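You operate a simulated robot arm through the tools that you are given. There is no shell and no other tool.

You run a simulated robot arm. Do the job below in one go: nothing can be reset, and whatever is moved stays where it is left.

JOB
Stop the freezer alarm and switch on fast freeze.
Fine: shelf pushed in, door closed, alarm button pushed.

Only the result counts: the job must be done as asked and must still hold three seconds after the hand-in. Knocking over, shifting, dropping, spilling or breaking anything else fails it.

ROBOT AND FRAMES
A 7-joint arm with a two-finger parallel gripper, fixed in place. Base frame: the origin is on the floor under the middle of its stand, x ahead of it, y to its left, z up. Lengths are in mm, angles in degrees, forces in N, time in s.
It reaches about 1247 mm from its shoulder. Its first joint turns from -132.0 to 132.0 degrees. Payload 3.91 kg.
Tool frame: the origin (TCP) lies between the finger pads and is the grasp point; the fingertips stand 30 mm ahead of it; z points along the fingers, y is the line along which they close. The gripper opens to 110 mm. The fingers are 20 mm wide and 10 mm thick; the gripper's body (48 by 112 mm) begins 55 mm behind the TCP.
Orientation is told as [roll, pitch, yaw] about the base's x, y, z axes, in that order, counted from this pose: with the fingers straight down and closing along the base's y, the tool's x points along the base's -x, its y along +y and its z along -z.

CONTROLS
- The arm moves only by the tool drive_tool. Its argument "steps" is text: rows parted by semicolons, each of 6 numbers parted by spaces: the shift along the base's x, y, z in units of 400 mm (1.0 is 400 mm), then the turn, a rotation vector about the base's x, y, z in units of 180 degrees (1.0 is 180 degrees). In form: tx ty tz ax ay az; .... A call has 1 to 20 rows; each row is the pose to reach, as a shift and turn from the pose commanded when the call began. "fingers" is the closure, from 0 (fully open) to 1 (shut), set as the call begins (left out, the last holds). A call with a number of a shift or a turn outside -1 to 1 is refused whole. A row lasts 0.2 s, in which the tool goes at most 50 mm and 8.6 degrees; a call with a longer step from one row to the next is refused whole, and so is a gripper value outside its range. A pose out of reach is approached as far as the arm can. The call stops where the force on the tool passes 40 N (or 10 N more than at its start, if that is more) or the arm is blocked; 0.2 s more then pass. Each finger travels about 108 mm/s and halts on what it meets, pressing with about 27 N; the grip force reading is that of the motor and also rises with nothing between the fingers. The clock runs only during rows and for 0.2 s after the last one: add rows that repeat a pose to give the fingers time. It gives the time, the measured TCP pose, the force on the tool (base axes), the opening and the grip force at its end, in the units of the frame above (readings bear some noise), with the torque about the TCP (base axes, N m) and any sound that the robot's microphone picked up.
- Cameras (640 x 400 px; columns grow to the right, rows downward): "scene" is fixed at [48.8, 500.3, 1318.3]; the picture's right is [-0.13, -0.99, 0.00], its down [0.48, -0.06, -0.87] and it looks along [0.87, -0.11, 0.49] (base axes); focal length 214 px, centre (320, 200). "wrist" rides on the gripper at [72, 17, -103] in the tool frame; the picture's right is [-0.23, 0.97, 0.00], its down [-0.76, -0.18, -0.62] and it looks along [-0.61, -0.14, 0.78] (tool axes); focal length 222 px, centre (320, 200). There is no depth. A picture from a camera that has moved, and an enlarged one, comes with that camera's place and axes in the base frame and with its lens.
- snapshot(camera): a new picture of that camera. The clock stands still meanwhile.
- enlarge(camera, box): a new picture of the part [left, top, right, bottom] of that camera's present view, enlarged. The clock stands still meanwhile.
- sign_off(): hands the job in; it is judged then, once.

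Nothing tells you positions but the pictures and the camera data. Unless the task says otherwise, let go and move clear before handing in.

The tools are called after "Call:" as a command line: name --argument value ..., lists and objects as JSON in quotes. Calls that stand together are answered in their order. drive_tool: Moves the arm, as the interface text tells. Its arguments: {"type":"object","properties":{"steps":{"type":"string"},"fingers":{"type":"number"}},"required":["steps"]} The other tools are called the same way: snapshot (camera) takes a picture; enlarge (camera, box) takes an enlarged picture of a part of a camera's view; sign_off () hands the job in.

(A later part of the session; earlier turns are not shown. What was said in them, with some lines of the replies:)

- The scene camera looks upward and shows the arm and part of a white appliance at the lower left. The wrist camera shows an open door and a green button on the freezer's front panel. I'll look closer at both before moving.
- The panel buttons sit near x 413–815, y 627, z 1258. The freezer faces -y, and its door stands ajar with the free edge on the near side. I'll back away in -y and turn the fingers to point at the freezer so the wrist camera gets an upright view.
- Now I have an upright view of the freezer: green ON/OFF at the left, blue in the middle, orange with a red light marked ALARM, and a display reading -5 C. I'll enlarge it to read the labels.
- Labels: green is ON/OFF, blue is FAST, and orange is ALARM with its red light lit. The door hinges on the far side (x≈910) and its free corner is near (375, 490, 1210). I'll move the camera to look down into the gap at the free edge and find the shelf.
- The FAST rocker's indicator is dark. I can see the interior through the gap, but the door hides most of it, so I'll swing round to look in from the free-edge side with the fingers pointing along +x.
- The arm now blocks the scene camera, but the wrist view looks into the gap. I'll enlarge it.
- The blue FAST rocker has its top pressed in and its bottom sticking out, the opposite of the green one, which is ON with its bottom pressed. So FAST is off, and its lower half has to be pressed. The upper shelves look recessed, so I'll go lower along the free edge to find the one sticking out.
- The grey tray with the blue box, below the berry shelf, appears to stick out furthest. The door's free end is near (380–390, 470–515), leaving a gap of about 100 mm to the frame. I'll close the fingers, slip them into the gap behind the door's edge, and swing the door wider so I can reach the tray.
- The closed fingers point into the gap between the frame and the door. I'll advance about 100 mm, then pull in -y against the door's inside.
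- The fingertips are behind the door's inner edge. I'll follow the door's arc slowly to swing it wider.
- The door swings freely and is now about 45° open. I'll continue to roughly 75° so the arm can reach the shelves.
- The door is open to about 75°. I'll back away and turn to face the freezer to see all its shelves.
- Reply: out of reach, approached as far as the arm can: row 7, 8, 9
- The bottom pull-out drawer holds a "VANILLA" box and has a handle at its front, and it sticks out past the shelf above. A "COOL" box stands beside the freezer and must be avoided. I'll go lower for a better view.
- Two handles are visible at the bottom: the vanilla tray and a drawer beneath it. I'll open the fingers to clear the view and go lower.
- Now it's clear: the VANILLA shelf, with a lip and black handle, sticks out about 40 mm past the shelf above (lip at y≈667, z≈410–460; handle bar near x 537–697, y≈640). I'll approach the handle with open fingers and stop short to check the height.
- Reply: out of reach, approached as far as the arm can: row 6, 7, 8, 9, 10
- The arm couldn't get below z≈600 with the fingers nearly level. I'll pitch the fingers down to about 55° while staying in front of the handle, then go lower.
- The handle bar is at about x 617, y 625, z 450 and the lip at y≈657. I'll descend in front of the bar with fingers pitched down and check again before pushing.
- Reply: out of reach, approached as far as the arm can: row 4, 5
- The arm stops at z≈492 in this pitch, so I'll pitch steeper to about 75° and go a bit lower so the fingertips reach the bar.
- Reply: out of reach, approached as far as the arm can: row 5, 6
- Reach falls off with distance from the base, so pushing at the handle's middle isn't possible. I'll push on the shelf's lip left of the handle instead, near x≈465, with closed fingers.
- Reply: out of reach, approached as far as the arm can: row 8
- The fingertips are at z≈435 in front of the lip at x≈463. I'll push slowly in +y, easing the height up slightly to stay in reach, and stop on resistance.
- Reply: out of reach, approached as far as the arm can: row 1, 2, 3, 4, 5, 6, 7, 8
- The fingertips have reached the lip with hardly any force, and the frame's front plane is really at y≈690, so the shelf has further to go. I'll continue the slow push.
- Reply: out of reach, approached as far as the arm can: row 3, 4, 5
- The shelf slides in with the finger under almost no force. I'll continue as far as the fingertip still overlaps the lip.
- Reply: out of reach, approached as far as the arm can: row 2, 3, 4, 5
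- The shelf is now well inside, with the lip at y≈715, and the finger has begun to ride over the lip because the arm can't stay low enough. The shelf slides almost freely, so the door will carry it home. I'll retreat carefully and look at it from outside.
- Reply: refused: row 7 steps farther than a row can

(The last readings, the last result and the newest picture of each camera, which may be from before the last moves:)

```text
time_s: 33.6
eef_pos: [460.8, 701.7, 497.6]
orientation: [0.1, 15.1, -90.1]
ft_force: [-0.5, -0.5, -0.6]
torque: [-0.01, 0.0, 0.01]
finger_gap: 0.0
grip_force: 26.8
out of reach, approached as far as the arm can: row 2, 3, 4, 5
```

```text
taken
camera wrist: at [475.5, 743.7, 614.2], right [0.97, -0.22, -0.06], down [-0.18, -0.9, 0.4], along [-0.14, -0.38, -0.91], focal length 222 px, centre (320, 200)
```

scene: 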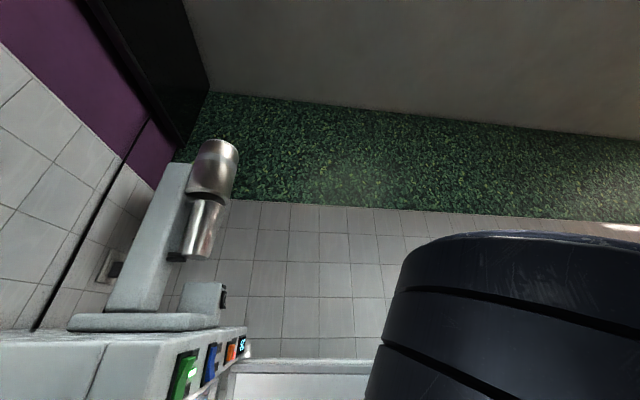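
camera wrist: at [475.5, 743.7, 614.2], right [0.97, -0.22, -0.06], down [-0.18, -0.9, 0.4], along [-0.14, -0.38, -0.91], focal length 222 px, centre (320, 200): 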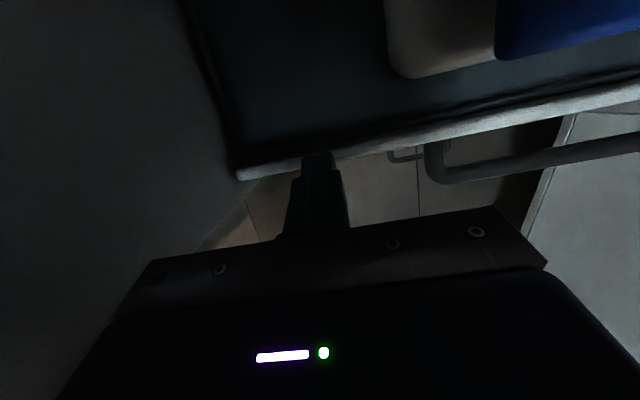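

One step was too long and the call was refused, so nothing moved. I'll resend the retreat with shorter steps: slightly up first, then straight back.

Call:
drive_tool --steps "0 0 0.015 0 0 0; 0 -0.04 0.025 0 0 0; 0 -0.1 0.035 0 0 0; 0 -0.2 0.045 0 0 0; 0 -0.3 0.05 0 0 0; 0.02 -0.39 0.08 0 0 0; 0.04 -0.47 0.14 0 0 0; 0.06 -0.55 0.2 0 0 0; 0.08 -0.63 0.26 0 0 0"

Call:
snapshot --camera "wrist"

```text
time_s: 35.6
eef_pos: [493.5, 450.4, 601.5]
orientation: [0.0, 15.0, -89.9]
ft_force: [-0.2, -1.0, -0.6]
torque: [-0.04, 0.0, 0.04]
finger_gap: 0.2
grip_force: 27.1
```

```text
taken
camera wrist: at [508.2, 492.0, 718.2], right [0.97, -0.22, -0.06], down [-0.18, -0.9, 0.4], along [-0.14, -0.38, -0.91], focal length 222 px, centre (320, 200)
```

wrist: 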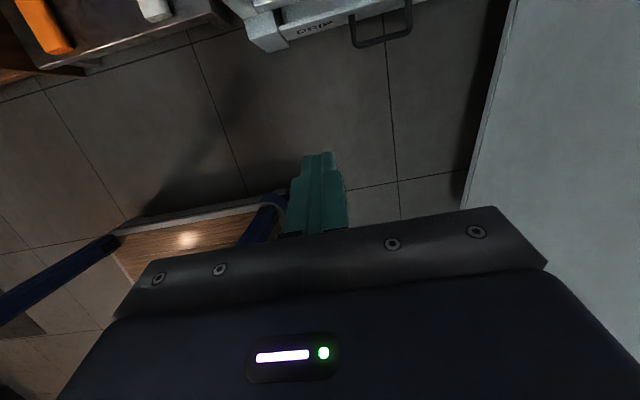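

Clear of the freezer. I'll pitch the fingers back up while backing away to check the shelf from the front.

Call:
drive_tool --steps "0.01 -0.05 0.06 0.0417 0 0; 0.02 -0.1 0.12 0.0833 0 0; 0.03 -0.15 0.18 0.125 0 0; 0.04 -0.2 0.24 0.1667 0 0; 0.05 -0.25 0.3 0.2083 0 0; 0.06 -0.3 0.35 0.25 0 0; 0.07 -0.35 0.4 0.2917 0 0; 0.08 -0.4 0.45 0.3333 0 0; 0.09 -0.45 0.47 0.3333 0 0; 0.1 -0.5 0.48 0.3333 0 0" --fingers 0

Call:
snapshot --camera "wrist"

Call:
enlarge --camera "wrist" --box '[200, 0, 480, 215]'

```text
time_s: 37.8
eef_pos: [532.4, 249.8, 793.2]
orientation: [-0.1, 75.0, -90.0]
ft_force: [-0.5, -0.5, 0.6]
torque: [0.01, 0.04, -0.01]
finger_gap: 110.1
grip_force: 0.0
```

```text
taken
camera wrist: at [547.6, 167.8, 888.4], right [0.97, -0.06, -0.22], down [-0.18, -0.8, -0.57], along [-0.14, 0.6, -0.79], focal length 222 px, centre (320, 200)
```

wrist: 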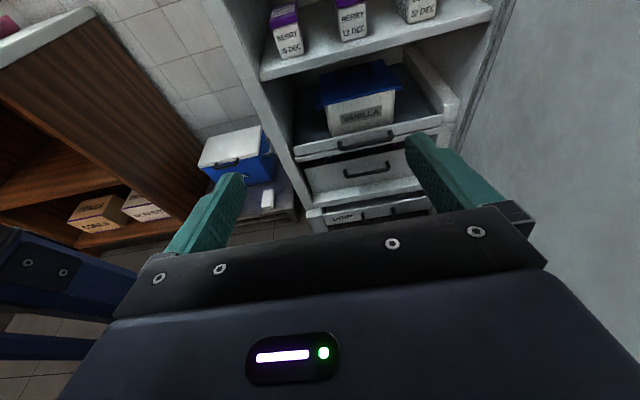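

```text
1.86 times, centred on (340, 108) of wrist
camera zoom: at [547.6, 167.8, 888.4], right [0.97, -0.06, -0.22], down [-0.18, -0.8, -0.57], along [-0.14, 0.6, -0.79], focal length 413 px, centre (283, 372)
```

zoom: 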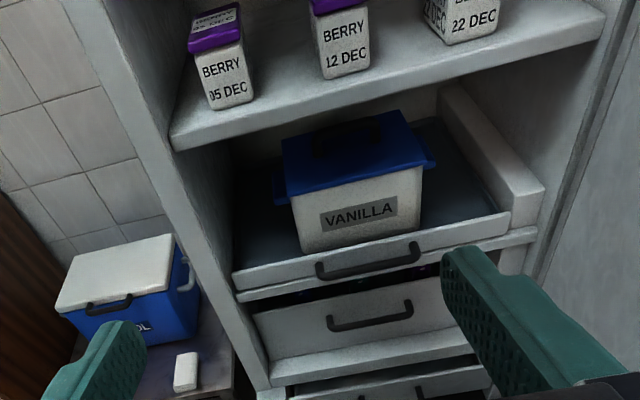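

The shelf's lip is now behind the fixed shelf edge and only the handle stands slightly forward. Next I'll go up and round to the door's outer side to swing it closed, checking the door's position on the way.

Call:
drive_tool --steps "0 -0.02 0.12 0 0 0; 0 -0.04 0.235 0 0 0; 0 -0.06 0.35 0 0 0; 0 -0.08 0.465 0 0 0; 0 -0.1 0.58 0 0 0; 0 -0.12 0.695 0 0 0; 0 -0.125 0.81 0 0 0; 0.03 -0.22 0.84 0 0 0; 0.08 -0.32 0.84 0 0 0; 0.14 -0.42 0.84 0 0 0; 0.2 -0.5 0.84 0 0 0; 0.27 -0.575 0.84 0 0 0" --fingers 1

Call:
snapshot --camera "wrist"

```text
time_s: 40.4
eef_pos: [636.7, 31.1, 1132.8]
orientation: [0.2, 75.0, -89.9]
ft_force: [0.5, -1.1, 0.2]
torque: [0.0, -0.02, 0.0]
finger_gap: 0.1
grip_force: 26.9
out of reach, approached as far as the arm can: row 12
```

```text
taken
camera wrist: at [652.6, -50.5, 1228.2], right [0.97, -0.06, -0.22], down [-0.18, -0.8, -0.57], along [-0.14, 0.6, -0.79], focal length 222 px, centre (320, 200)
```

wrist: 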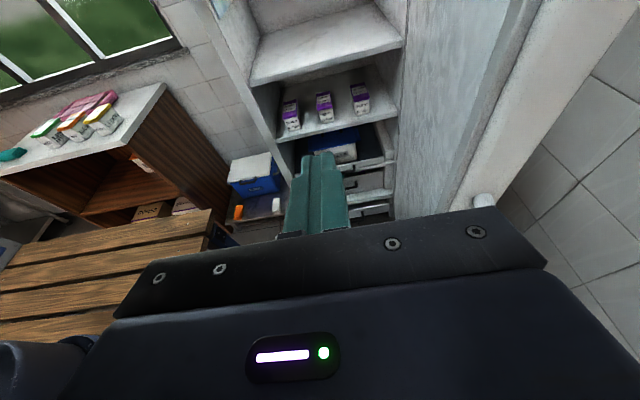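

The door stands at about 75°, its free end near (780–838, 105). I'll approach that end with open fingers straddling its thickness, so the outer finger can drag it closed.

Call:
drive_tool --steps "0.08 -0.02 0 0 0 -0.017; 0.16 -0.04 0 0 0 -0.034; 0.24 -0.05 0 0 0 -0.05; 0.32 -0.06 0 0 0 -0.067; 0.375 -0.06 0 0 0 -0.0833" --fingers 0

Call:
snapshot --camera "wrist"

```text
time_s: 41.6
eef_pos: [762.6, 38.0, 1148.9]
orientation: [0.3, 75.0, -105.0]
ft_force: [-0.3, -0.1, 0.1]
torque: [-0.01, -0.02, -0.01]
finger_gap: 110.0
grip_force: 0.0
out of reach, approached as far as the arm can: row 1, 2, 3, 4, 5
```

```text
taken
camera wrist: at [756.8, -45.3, 1244.2], right [0.92, -0.31, -0.22], down [-0.38, -0.73, -0.57], along [0.02, 0.61, -0.79], focal length 222 px, centre (320, 200)
```

wrist: 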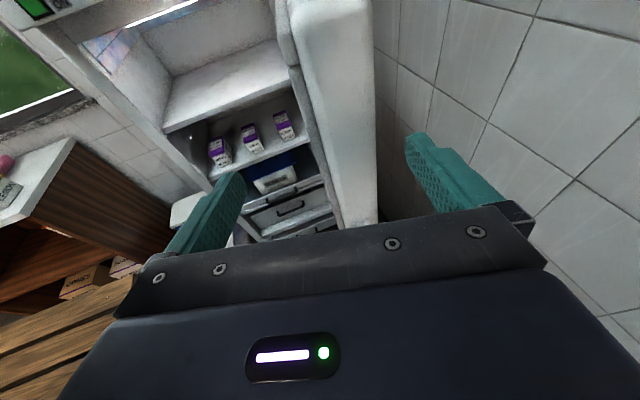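

The door's end now sits between the open fingers. I'll advance along the door so the fingers straddle it.

Call:
drive_tool --steps "0.03 0.04 0 0 0 0; 0.05 0.085 0 0 0 0; 0.065 0.13 0 0 0 0; 0.075 0.17 0 0 0 0"

Call:
snapshot --camera "wrist"

```text
time_s: 42.6
eef_pos: [794.5, 105.2, 1146.5]
orientation: [0.2, 75.0, -104.8]
ft_force: [0.6, 0.3, -0.4]
torque: [-0.02, 0.04, -0.03]
finger_gap: 109.7
grip_force: 0.0
```

```text
taken
camera wrist: at [789.4, 22.1, 1242.3], right [0.93, -0.31, -0.22], down [-0.38, -0.73, -0.57], along [0.02, 0.61, -0.79], focal length 222 px, centre (320, 200)
```

wrist: 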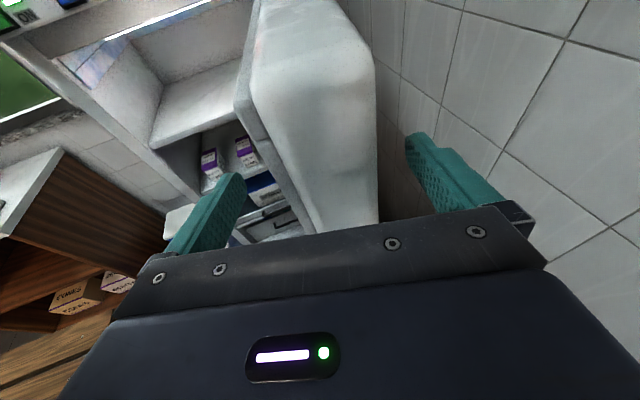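

The fingers straddle the door's free end. I'll sweep the gripper around the hinge (about x 913, y 640), turning with the door, to bring it partway closed.

Call:
drive_tool --steps "-0.058 0.014 0 0 0 -0.0139; -0.1155 0.031 0 0 0 -0.0278; -0.172 0.05 0 0 0 -0.0417; -0.228 0.072 0 0 0 -0.0556; -0.282 0.096 0 0 0 -0.0694; -0.336 0.122 0 0 0 -0.0833; -0.388 0.151 0 0 0 -0.0972; -0.4395 0.182 0 0 0 -0.1111; -0.489 0.215 0 0 0 -0.125; -0.537 0.2505 0 0 0 -0.1389; -0.584 0.288 0 0 0 -0.1528; -0.629 0.327 0 0 0 -0.1667"

Call:
snapshot --camera "wrist"

```text
time_s: 45.2
eef_pos: [570.9, 251.4, 1162.2]
orientation: [-0.1, 75.0, -135.3]
ft_force: [0.8, -1.3, -0.3]
torque: [0.01, 0.0, 0.04]
finger_gap: 110.0
grip_force: 0.1
out of reach, approached as far as the arm can: row 10, 11, 12
```

```text
taken
camera wrist: at [524.5, 181.3, 1259.1], right [0.65, -0.73, -0.22], down [-0.69, -0.44, -0.57], along [0.32, 0.52, -0.79], focal length 222 px, centre (320, 200)
```

wrist: 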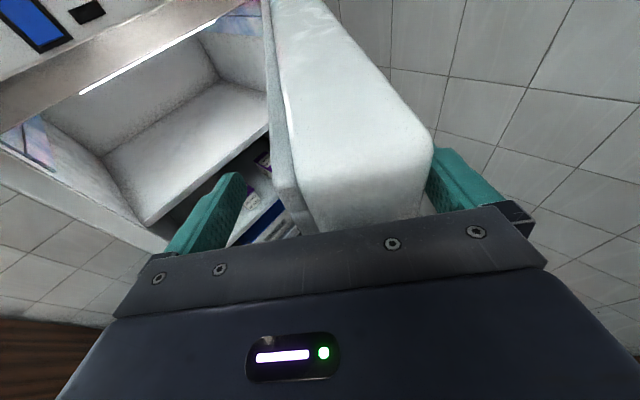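

The door is now about half closed. I'll lift the gripper over the door's top, cross to its outer side, face +y and close the fingers for pushing.

Call:
drive_tool --steps "0 0 0.1 0 0 0; 0 0 0.2 0 0 0; 0 0 0.29 0 0 0; 0.06 -0.01 0.3 0 0 0.04; 0.12 -0.02 0.3 0 0 0.08; 0.18 -0.03 0.3 0 0 0.12; 0.24 -0.04 0.3 0 0 0.165; 0.3 -0.05 0.3 0 0 0.21; 0.34 -0.0525 0.3 0 0 0.25"

Call:
snapshot --camera "wrist"

Call:
snapshot --camera "scene"

```text
time_s: 47.2
eef_pos: [705.7, 231.7, 1282.2]
orientation: [0.2, 75.0, -89.7]
ft_force: [-1.0, 1.0, 0.8]
torque: [-0.07, -0.02, -0.05]
finger_gap: 109.9
grip_force: 0.1
```

```text
taken
camera wrist: at [723.5, 151.4, 1377.5], right [0.97, -0.06, -0.22], down [-0.18, -0.8, -0.57], along [-0.14, 0.6, -0.79], focal length 222 px, centre (320, 200)
```

wrist: 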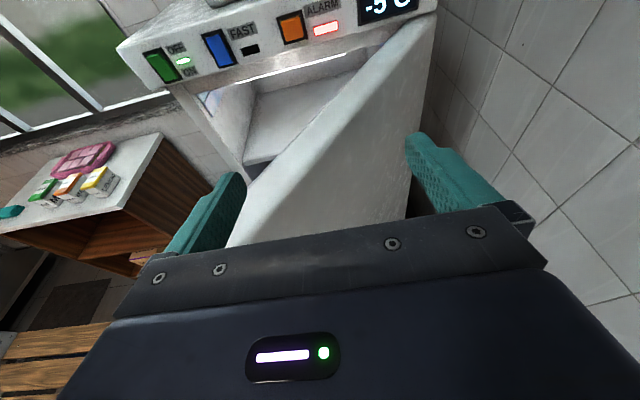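

```text
taken
```

scene: 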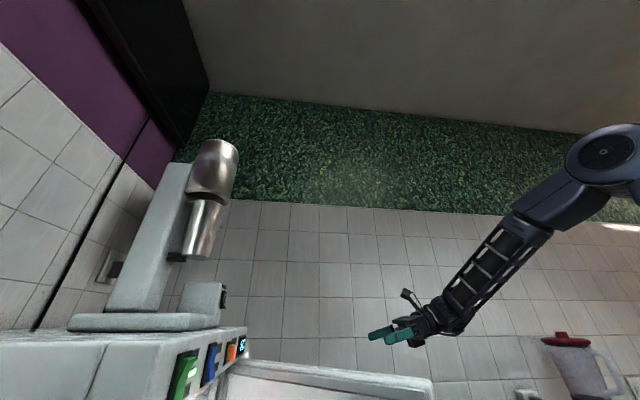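

The arm is on the door's outer side, and the display, ALARM and FAST controls are visible. I'll close the fingers, step back slightly and descend in front of the door's outer face.

Call:
drive_tool --steps "0 -0.05 0 0 0 0; 0 -0.05 0 0 0 0; 0 -0.05 0 0 0 0; 0 -0.05 -0.1 0 0 0; 0 -0.05 -0.2 0 0 0; 0 -0.05 -0.3 0 0 0; 0 -0.05 -0.38 0 0 0" --fingers 1

Call:
snapshot --camera "wrist"

```text
time_s: 48.8
eef_pos: [705.3, 212.9, 1128.8]
orientation: [0.4, 74.9, -89.7]
ft_force: [0.4, -0.3, 0.3]
torque: [-0.01, -0.04, 0.04]
finger_gap: 0.0
grip_force: 26.9
```

```text
taken
camera wrist: at [721.2, 131.5, 1225.5], right [0.97, -0.06, -0.22], down [-0.18, -0.8, -0.57], along [-0.14, 0.6, -0.79], focal length 222 px, centre (320, 200)
```

wrist: 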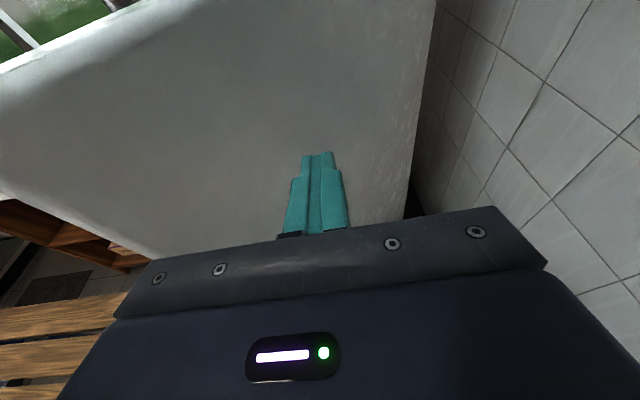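

The closed fingers face the door's outer side. I'll push +y, sliding toward the free edge as the door closes.

Call:
drive_tool --steps "0 0.05 0 0 0 0; 0 0.1 0 0 0 0; -0.0125 0.15 0 0 0 0; -0.0375 0.2 0 0 0 0; -0.0675 0.245 0 0 0 0; -0.0975 0.29 0 0 0 0; -0.1275 0.335 0 0 0 0; -0.1575 0.38 0 0 0 0; -0.1875 0.425 0 0 0 0; -0.2175 0.47 0 0 0 0; -0.2475 0.515 0 0 0 0; -0.2775 0.56 0 0 0 0; -0.3075 0.605 0 0 0 0; -0.3375 0.65 0 0 0 0; -0.3675 0.695 0 0 0 0; -0.3975 0.74 0 0 0 0; -0.4275 0.785 0 0 0 0"

Call:
snapshot --camera "wrist"

Call:
snapshot --camera "scene"

```text
time_s: 52.4
eef_pos: [533.8, 526.9, 1131.7]
orientation: [0.0, 74.9, -89.9]
ft_force: [0.9, 0.7, 0.8]
torque: [-0.03, 0.0, 0.02]
finger_gap: 0.1
grip_force: 26.7
```

```text
taken
camera wrist: at [549.8, 445.2, 1226.5], right [0.97, -0.06, -0.22], down [-0.18, -0.8, -0.57], along [-0.14, 0.6, -0.79], focal length 222 px, centre (320, 200)
```

wrist: 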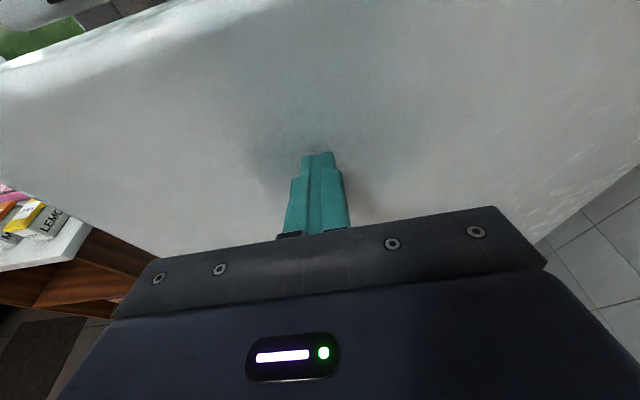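

```text
taken
```

scene: 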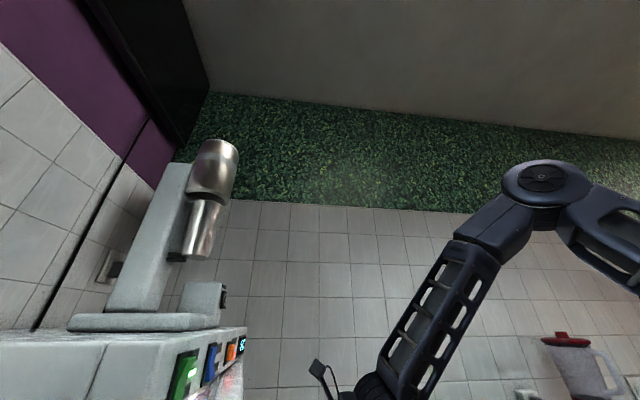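

The door is nearly closed (about 10° left) and moves with little force. I'll keep pushing slowly until it seats.

Call:
drive_tool --steps "-0.02 0.02 0 0 0 0; -0.04 0.04 0 0 0 0; -0.06 0.06 0 0 0 0; -0.08 0.08 0 0 0 0; -0.1 0.1 0 0 0 0; -0.115 0.115 0 0 0 0; -0.13 0.13 0 0 0 0; -0.145 0.145 0 0 0 0; -0.16 0.16 0 0 0 0; -0.175 0.175 0 0 0 0; -0.18 0.19 0 0 0 0; -0.18 0.205 0 0 0 0"

Call:
snapshot --camera "wrist"

Call:
snapshot --camera "scene"

```text
time_s: 54.9
eef_pos: [465.4, 599.4, 1130.2]
orientation: [0.2, 75.0, -89.8]
ft_force: [-5.4, -30.4, 9.2]
torque: [0.34, -0.12, 0.16]
finger_gap: 0.0
grip_force: 26.7
stopped in row 12: the force on the tool passed its limit at 59 N (the readings are from after the stop); the commanded pose is now the measured one
```

```text
taken
camera wrist: at [480.6, 516.8, 1226.1], right [0.97, -0.06, -0.22], down [-0.18, -0.8, -0.57], along [-0.14, 0.6, -0.79], focal length 222 px, centre (320, 200)
```

wrist: 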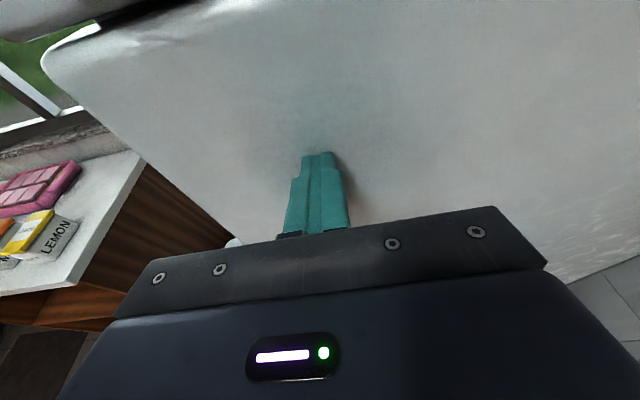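

```text
taken
```

scene: 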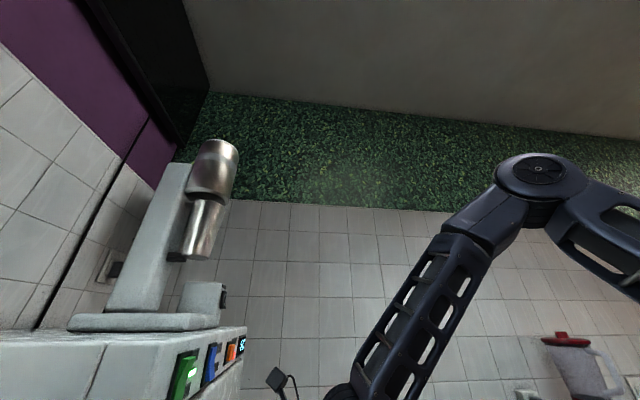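

The door stopped firmly with its outer face at y≈628, flush with the panel. I'll back off and check whether it's fully closed.

Call:
drive_tool --steps "0 -0.04 0 0 0 0; 0 -0.12 0.02 0 0 0; 0 -0.22 0.1 0 0 0; -0.02 -0.33 0.16 0 0 0; -0.04 -0.44 0.2 0 0 0; -0.06 -0.54 0.26 0 0 0; -0.06 -0.62 0.34 0 0 0"

Call:
snapshot --camera "wrist"

Call:
enlarge --camera "wrist" --box '[280, 60, 640, 240]'

```text
refused: row 3 steps farther than a row can; nothing moved
```

```text
taken
camera wrist: at [480.6, 516.8, 1226.1], right [0.97, -0.06, -0.22], down [-0.18, -0.8, -0.57], along [-0.14, 0.6, -0.79], focal length 222 px, centre (320, 200)
```

wrist: 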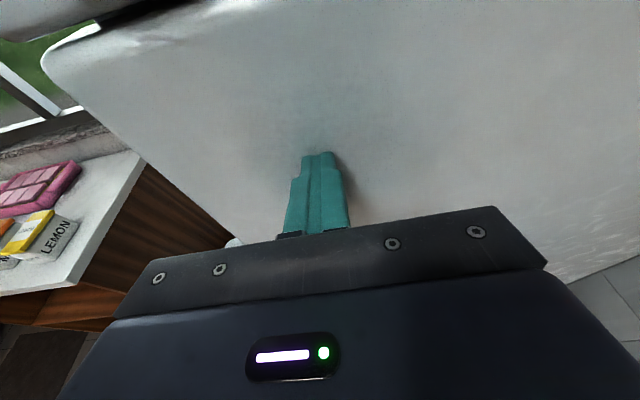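

```text
1.78 times, centred on (460, 150) of wrist
camera zoom: at [480.6, 516.8, 1226.1], right [0.97, -0.06, -0.22], down [-0.18, -0.8, -0.57], along [-0.14, 0.6, -0.79], focal length 395 px, centre (71, 289)
```

zoom: 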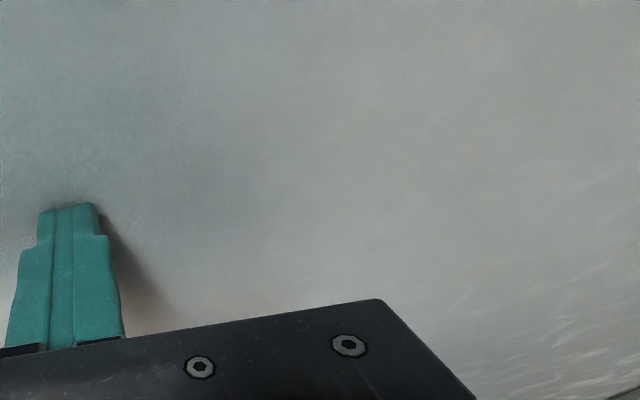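

That call was refused for a step over the limit, so I'll repeat the retreat with smaller steps.

Call:
drive_tool --steps "0 -0.04 0 0 0 0; 0 -0.1 0.02 0 0 0; 0 -0.18 0.08 0 0 0; -0.02 -0.27 0.14 0 0 0; -0.04 -0.36 0.19 0 0 0; -0.05 -0.45 0.24 0 0 0; -0.06 -0.53 0.3 0 0 0; -0.06 -0.61 0.36 0 0 0"

Call:
snapshot --camera "wrist"

Call:
enlarge --camera "wrist" --box '[240, 40, 640, 240]'

```text
time_s: 56.7
eef_pos: [442.0, 356.2, 1275.2]
orientation: [-0.3, 74.8, -90.4]
ft_force: [0.3, -0.1, -0.3]
torque: [0.04, 0.0, -0.02]
finger_gap: 0.0
grip_force: 27.1
```

```text
taken
camera wrist: at [457.9, 274.1, 1370.6], right [0.97, -0.06, -0.22], down [-0.18, -0.8, -0.57], along [-0.14, 0.6, -0.79], focal length 222 px, centre (320, 200)
```

wrist: 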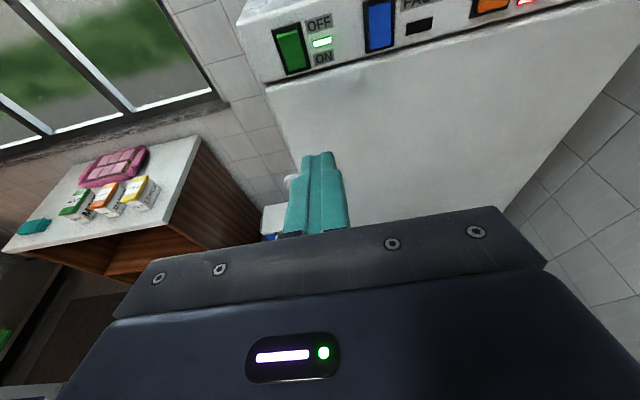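

```text
1.60 times, centred on (440, 140) of wrist
camera zoom: at [457.9, 274.1, 1370.6], right [0.97, -0.06, -0.22], down [-0.18, -0.8, -0.57], along [-0.14, 0.6, -0.79], focal length 355 px, centre (128, 296)
```

zoom: 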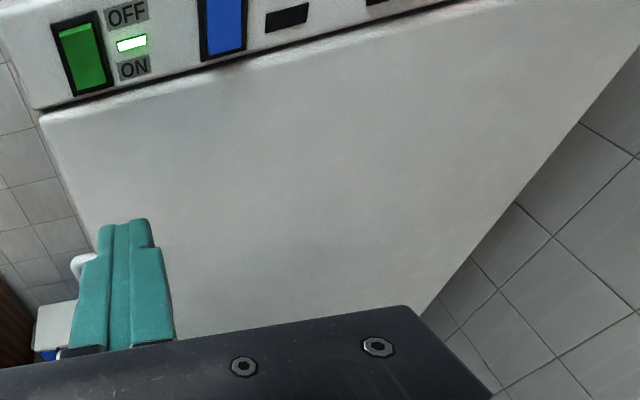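

The door looks closed and the alarm light is still red. I'll look along the free edge from the left to confirm there's no gap.

Call:
drive_tool --steps "-0.06 0.035 0 0 0 -0.04; -0.12 0.07 0.01 0 0 -0.08; -0.18 0.11 0.02 0 0 -0.12; -0.24 0.15 0.03 0 0 -0.16; -0.29 0.19 0.04 0 0 -0.2; -0.33 0.22 0.05 0 0 -0.24; -0.35 0.26 0.05 0 0 -0.28; -0.37 0.3 0.05 0 0 -0.32"

Call:
snapshot --camera "wrist"

Call:
enlarge --camera "wrist" --box '[100, 0, 420, 220]'

```text
time_s: 58.5
eef_pos: [315.3, 467.4, 1290.9]
orientation: [-7.2, 72.7, -154.5]
ft_force: [-0.3, -0.1, 0.4]
torque: [0.02, 0.03, -0.02]
finger_gap: 0.3
grip_force: 26.6
```

```text
taken
camera wrist: at [259.4, 408.5, 1389.4], right [0.46, -0.85, -0.25], down [-0.8, -0.27, -0.54], along [0.39, 0.45, -0.8], focal length 222 px, centre (320, 200)
```

wrist: 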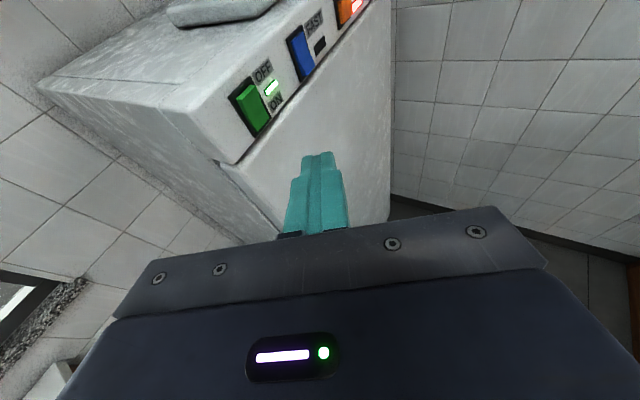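

```text
1.82 times, centred on (260, 110) of wrist
camera zoom: at [259.4, 408.5, 1389.4], right [0.46, -0.85, -0.25], down [-0.8, -0.27, -0.54], along [0.39, 0.45, -0.8], focal length 404 px, centre (429, 364)
```

zoom: 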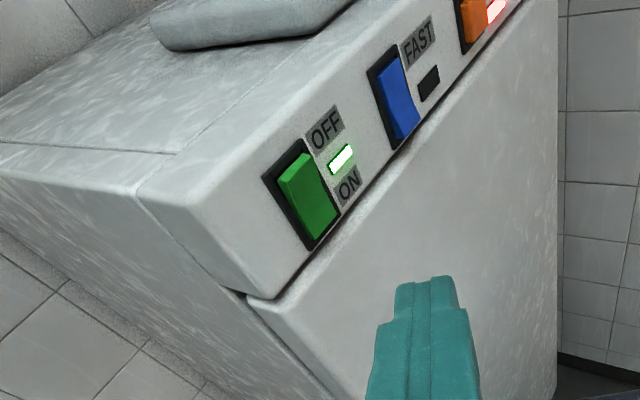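

Call:
enlarge --camera "wrist" --box '[190, 140, 300, 240]'

Call:
enlarge --camera "wrist" --box '[220, 0, 380, 130]'

```text
4.00 times, centred on (245, 190) of wrist
camera zoom: at [259.4, 408.5, 1389.4], right [0.46, -0.85, -0.25], down [-0.8, -0.27, -0.54], along [0.39, 0.45, -0.8], focal length 888 px, centre (620, 240)
```

zoom: 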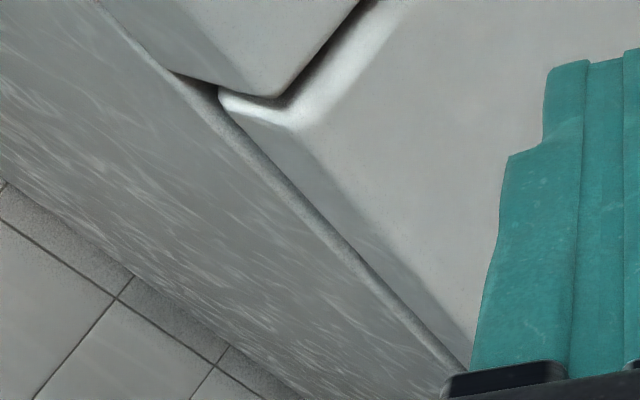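

```text
3.08 times, centred on (300, 65) of wrist
camera zoom: at [259.4, 408.5, 1389.4], right [0.46, -0.85, -0.25], down [-0.8, -0.27, -0.54], along [0.39, 0.45, -0.8], focal length 684 px, centre (382, 615)
```

zoom: 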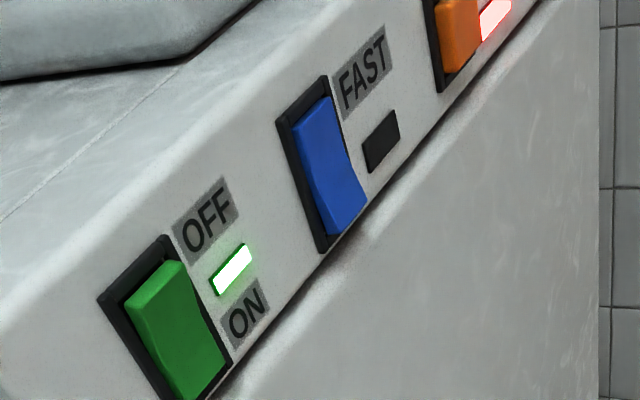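

The door seals tightly all round. Next come the buttons: the ALARM button is at about (675, 627, 1252), and the lower half of the FAST rocker is at about (535, 627, 1238). I'll return to facing the panel squarely.

Call:
drive_tool --steps "0.02 -0.04 0 0 0 0.04; 0.05 -0.08 0 0 0 0.08; 0.1 -0.12 -0.01 0 0 0.12; 0.16 -0.15 -0.02 0 0 0.16; 0.23 -0.18 -0.03 0 0 0.2; 0.31 -0.2 -0.04 0 0 0.24; 0.4 -0.2 -0.05 0 0 0.28; 0.5 -0.18 -0.06 0 0 0.32; 0.6 -0.14 -0.07 0 0 0.32; 0.7 -0.1 -0.08 0 0 0.32; 0.8 -0.06 -0.08 0 0 0.32; 0.88 0 -0.08 0 0 0.32"

Call:
snapshot --camera "wrist"

```text
time_s: 61.1
eef_pos: [643.7, 475.2, 1260.1]
orientation: [0.3, 74.8, -89.7]
ft_force: [-1.0, -0.1, 0.6]
torque: [-0.04, -0.02, -0.03]
finger_gap: 0.1
grip_force: 27.3
```

```text
taken
camera wrist: at [660.0, 394.5, 1356.3], right [0.97, -0.06, -0.22], down [-0.18, -0.8, -0.57], along [-0.14, 0.6, -0.79], focal length 222 px, centre (320, 200)
```

wrist: 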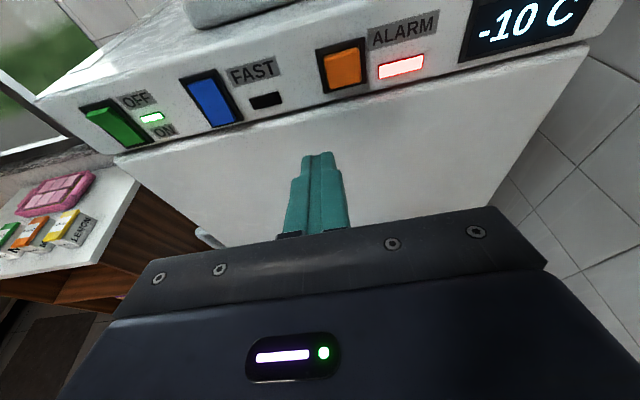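

The display now shows -10 C, so the freezer is cooling. I'll zoom in on the buttons.

Call:
enlarge --camera "wrist" --box '[160, 20, 480, 150]'

Call:
enlarge --camera "wrist" --box '[290, 10, 450, 110]'

```text
2.00 times, centred on (320, 85) of wrist
camera zoom: at [660.0, 394.5, 1356.3], right [0.97, -0.06, -0.22], down [-0.18, -0.8, -0.57], along [-0.14, 0.6, -0.79], focal length 444 px, centre (320, 430)
```

zoom: 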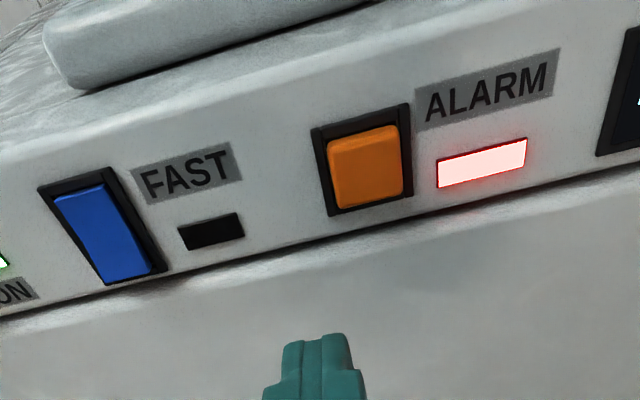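

```text
4.00 times, centred on (370, 60) of wrist
camera zoom: at [660.0, 394.5, 1356.3], right [0.97, -0.06, -0.22], down [-0.18, -0.8, -0.57], along [-0.14, 0.6, -0.79], focal length 888 px, centre (120, 760)
```

zoom: 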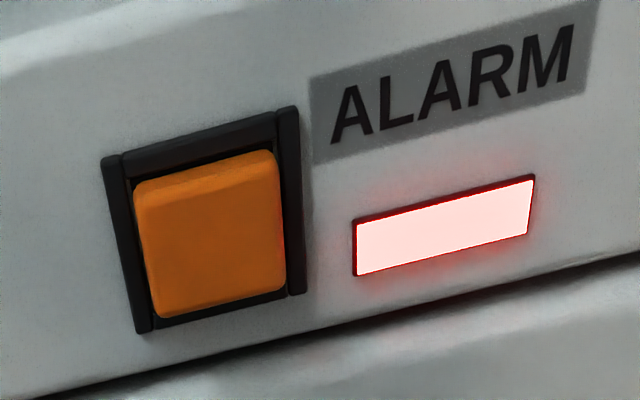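

I'll level the fingers and line up with the orange ALARM button, stopping about 35 mm short.

Call:
drive_tool --steps "0.02 0.02 -0.005 0.0278 0 0; 0.04 0.06 -0.01 0.0556 0 0; 0.06 0.11 -0.015 0.0833 0 0; 0.0735 0.16 -0.0175 0.0833 0 0; 0.0735 0.1875 -0.0175 0.0833 0 0; 0.0735 0.1875 -0.0175 0.0833 0 0"

Call:
snapshot --camera "wrist"

```text
time_s: 62.5
eef_pos: [671.7, 551.0, 1253.8]
orientation: [-7.4, 90.0, -97.4]
ft_force: [-0.2, -0.1, 0.1]
torque: [0.02, 0.03, -0.01]
finger_gap: 0.3
grip_force: 26.7
```

```text
taken
camera wrist: at [687.8, 448.0, 1325.2], right [0.97, 0.0, -0.23], down [-0.18, -0.62, -0.76], along [-0.14, 0.78, -0.61], focal length 222 px, centre (320, 200)
```

wrist: 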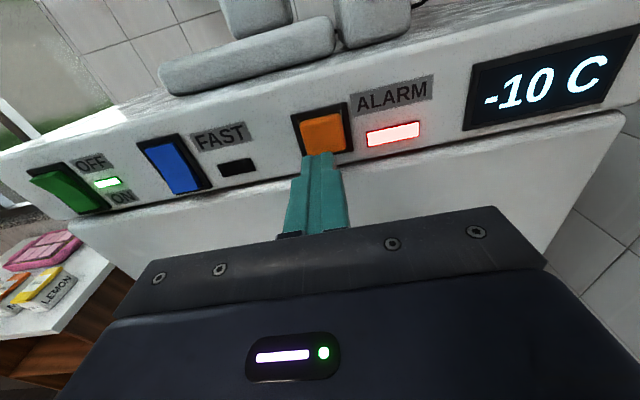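

Aligned with the ALARM button. I'll press it slowly in +y until it resists, then release.

Call:
drive_tool --steps "0.006 0.025 0.005 0 0 0; 0.006 0.05 0.005 0 0 0; 0.006 0.065 0.005 0 0 0; 0.006 0.0725 0.005 0 0 0; 0.006 0.08 0.005 0 0 0; 0.006 0.0875 0.005 0 0 0; 0.006 0.095 0.005 0 0 0; 0.006 0.1025 0.005 0 0 0; 0.006 0.11 0.005 0 0 0; 0.006 0.1175 0.005 0 0 0"

Call:
snapshot --camera "wrist"

```text
time_s: 64.7
eef_pos: [676.6, 596.5, 1256.3]
orientation: [-8.5, 89.8, -98.6]
ft_force: [-6.3, -22.0, -6.0]
torque: [-0.17, -0.02, 0.19]
finger_gap: 0.0
grip_force: 27.0
heard: click
```

```text
taken
camera wrist: at [692.5, 493.1, 1328.2], right [0.97, 0.0, -0.23], down [-0.18, -0.63, -0.76], along [-0.14, 0.78, -0.61], focal length 222 px, centre (320, 200)
```

wrist: 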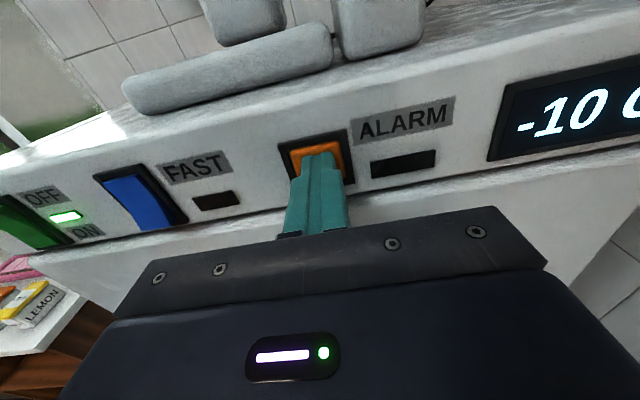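

A click was heard and the alarm light has gone out. I'll retract and check that it stays off.

Call:
drive_tool --steps "0 -0.05 0 0 0 0; 0 -0.12 0 0 0 0; -0.08 -0.16 -0.02 0 0 0; -0.18 -0.17 -0.03 0 0 0; -0.27 -0.17 -0.04 0 0 0; -0.35 -0.17 -0.05 0 0 0; -0.35 -0.17 -0.05 0 0 0"

Call:
snapshot --camera "wrist"

Call:
enlarge --camera "wrist" --box '[240, 60, 480, 200]'

```text
time_s: 66.3
eef_pos: [537.1, 531.3, 1235.7]
orientation: [-12.6, 89.9, -102.6]
ft_force: [0.2, 0.6, -0.5]
torque: [0.01, 0.01, -0.01]
finger_gap: 0.0
grip_force: 27.2
```

```text
taken
camera wrist: at [552.0, 427.5, 1307.2], right [0.97, 0.0, -0.23], down [-0.18, -0.62, -0.76], along [-0.14, 0.78, -0.61], focal length 222 px, centre (320, 200)
```

wrist: 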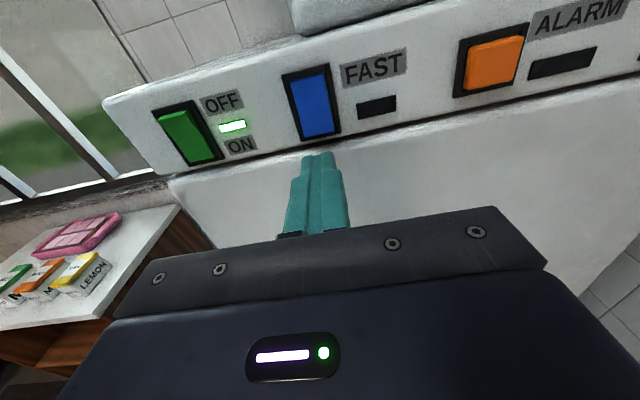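

```text
2.67 times, centred on (360, 130) of wrist
camera zoom: at [552.0, 427.5, 1307.2], right [0.97, 0.0, -0.23], down [-0.18, -0.62, -0.76], along [-0.14, 0.78, -0.61], focal length 592 px, centre (213, 387)
```

zoom: 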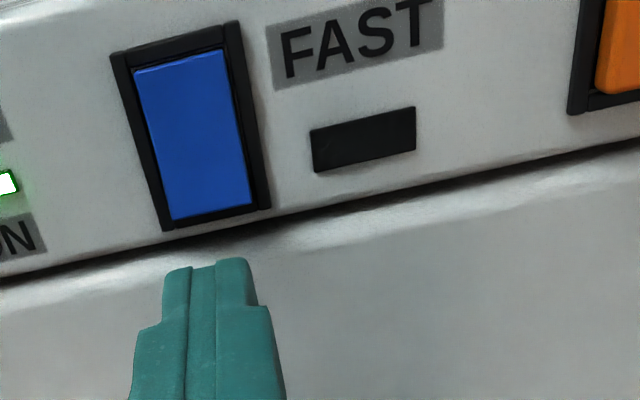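

The alarm light stays off. The FAST rocker spans z≈1231–1276 at x≈534, so I'll press its lower half at z≈1241.

Call:
drive_tool --steps "-0.006 0.04 0.0125 0 0 0; -0.006 0.08 0.0125 0 0 0; -0.006 0.1 0.0125 0 0 0; -0.006 0.1075 0.0125 0 0 0; -0.006 0.115 0.0125 0 0 0; -0.006 0.1225 0.0125 0 0 0; -0.006 0.13 0.0125 0 0 0; -0.006 0.1375 0.0125 0 0 0; -0.006 0.145 0.0125 0 0 0; -0.006 0.1525 0.0125 0 0 0; -0.006 0.16 0.0125 0 0 0"

Call:
snapshot --camera "wrist"

```text
time_s: 68.7
eef_pos: [534.7, 592.1, 1242.7]
orientation: [-7.6, 89.9, -97.8]
ft_force: [-6.4, -30.0, -4.8]
torque: [0.16, -0.09, 0.18]
finger_gap: 0.0
grip_force: 27.0
```

```text
taken
camera wrist: at [551.1, 488.4, 1313.7], right [0.97, 0.0, -0.23], down [-0.18, -0.63, -0.76], along [-0.14, 0.78, -0.61], focal length 222 px, centre (320, 200)
```

wrist: 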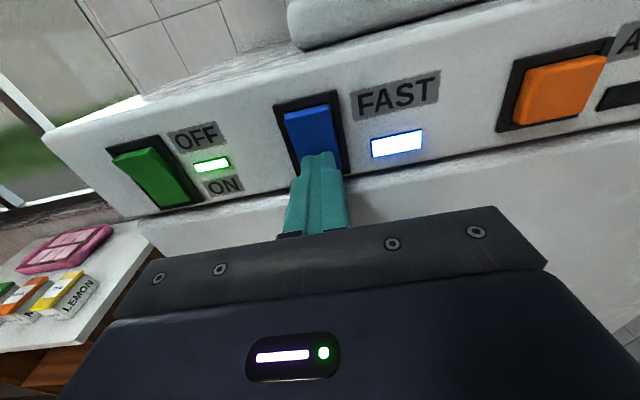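

The FAST indicator is lit. I'll retract straight back and verify that the rocker stays switched.

Call:
drive_tool --steps "0 -0.03 0 0 0 0; 0 -0.08 0 0 0 0; 0 -0.16 0 0 0 0; 0 -0.26 0 0 0 0; 0 -0.36 0.02 0 0 0; 0 -0.46 0.06 0 0 0; 0 -0.54 0.1 0 0 0; 0 -0.54 0.1 0 0 0; 0 -0.54 0.1 0 0 0"

Call:
snapshot --camera "wrist"

Call:
enlarge --camera "wrist" --box '[220, 40, 620, 240]'

Call:
snapshot --camera "scene"

```text
time_s: 70.7
eef_pos: [533.3, 377.9, 1282.2]
orientation: [-10.2, 89.8, -100.3]
ft_force: [0.3, 0.8, 0.9]
torque: [0.02, -0.01, -0.02]
finger_gap: 0.0
grip_force: 27.2
```

```text
taken
camera wrist: at [549.2, 273.6, 1353.8], right [0.97, 0.0, -0.23], down [-0.18, -0.62, -0.76], along [-0.14, 0.78, -0.61], focal length 222 px, centre (320, 200)
```

wrist: 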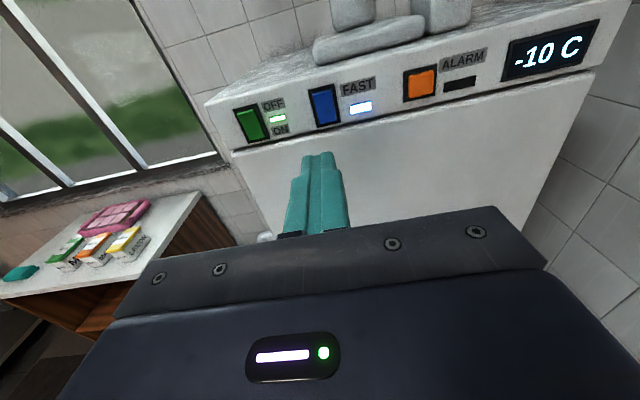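

```text
1.60 times, centred on (420, 140) of wrist
camera zoom: at [549.2, 273.6, 1353.8], right [0.97, 0.0, -0.23], down [-0.18, -0.62, -0.76], along [-0.14, 0.78, -0.61], focal length 355 px, centre (160, 296)
```

zoom: 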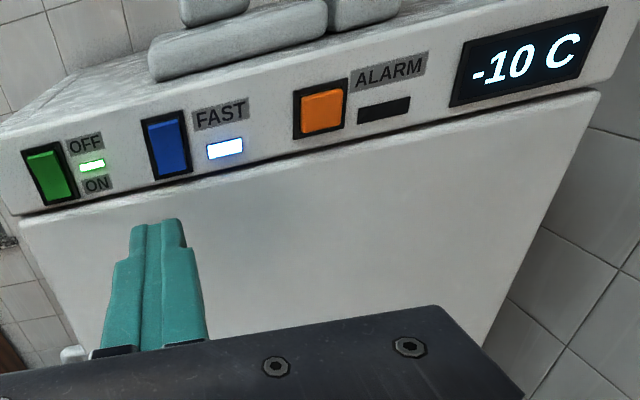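

```text
taken
```

scene: 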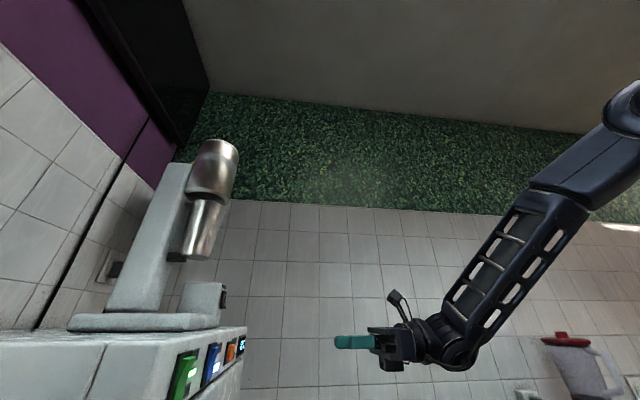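

The door is closed, the alarm light is off and the FAST light is on. I'll wait a few seconds clear of everything to confirm it all holds.

Call:
drive_tool --steps "0 -0.03 0.02 0 0 0; 0 -0.06 0.04 0 0 0; 0 -0.06 0.04 0 0 0; 0 -0.06 0.04 0 0 0; 0 -0.06 0.04 0 0 0; 0 -0.06 0.04 0 0 0; 0 -0.06 0.04 0 0 0; 0 -0.06 0.04 0 0 0; 0 -0.06 0.04 0 0 0; 0 -0.06 0.04 0 0 0; 0 -0.06 0.04 0 0 0; 0 -0.06 0.04 0 0 0; 0 -0.06 0.04 0 0 0; 0 -0.06 0.04 0 0 0; 0 -0.06 0.04 0 0 0; 0 -0.06 0.04 0 0 0; 0 -0.06 0.04 0 0 0; 0 -0.06 0.04 0 0 0; 0 -0.06 0.04 0 0 0; 0 -0.06 0.04 0 0 0"

Call:
enlarge --camera "wrist" --box '[200, 20, 640, 240]'

```text
time_s: 74.9
eef_pos: [532.7, 353.4, 1298.3]
orientation: [-9.0, 89.8, -99.1]
ft_force: [-0.7, 0.3, -0.7]
torque: [0.02, -0.02, -0.02]
finger_gap: 0.0
grip_force: 26.3
```

```text
1.45 times, centred on (420, 130) of wrist
camera zoom: at [549.3, 249.2, 1369.9], right [0.97, 0.0, -0.23], down [-0.18, -0.62, -0.76], along [-0.14, 0.78, -0.61], focal length 323 px, centre (174, 302)
```

zoom: 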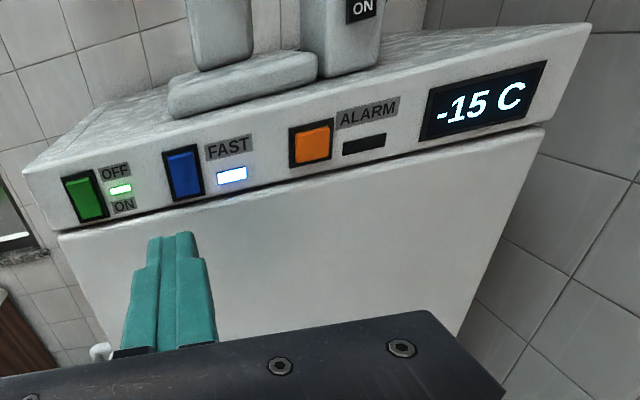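

The temperature has dropped to -15 C, the alarm light is still off, FAST is lit, power is ON and the door is shut. The arm is clear of everything, so I'm handing in.

Call:
sign_off

```text
The job is handed in.
```

The freezer alarm is off and fast freeze is on. Both held for about four seconds before I handed in.

- **Shelf:** I pushed the sticking-out vanilla shelf most of the way in. The arm couldn't reach low enough to finish by hand. I estimated about 30 mm was left for the closing door to push in, and I couldn't see the shelf once the door was shut.
- **Door:** It closed until it stopped firmly, sitting flush with the panel with no visible gap.
- **Alarm:** I pressed the orange ALARM button, heard it click, and the red light went out and stayed out.
- **Fast freeze:** I pressed the lower half of the blue FAST rocker and its light is on. The display had dropped from -5 C to -15 C by then.

As far as the camera showed, nothing else was moved. The main power switch is still on, and the arm is clear of the freezer.
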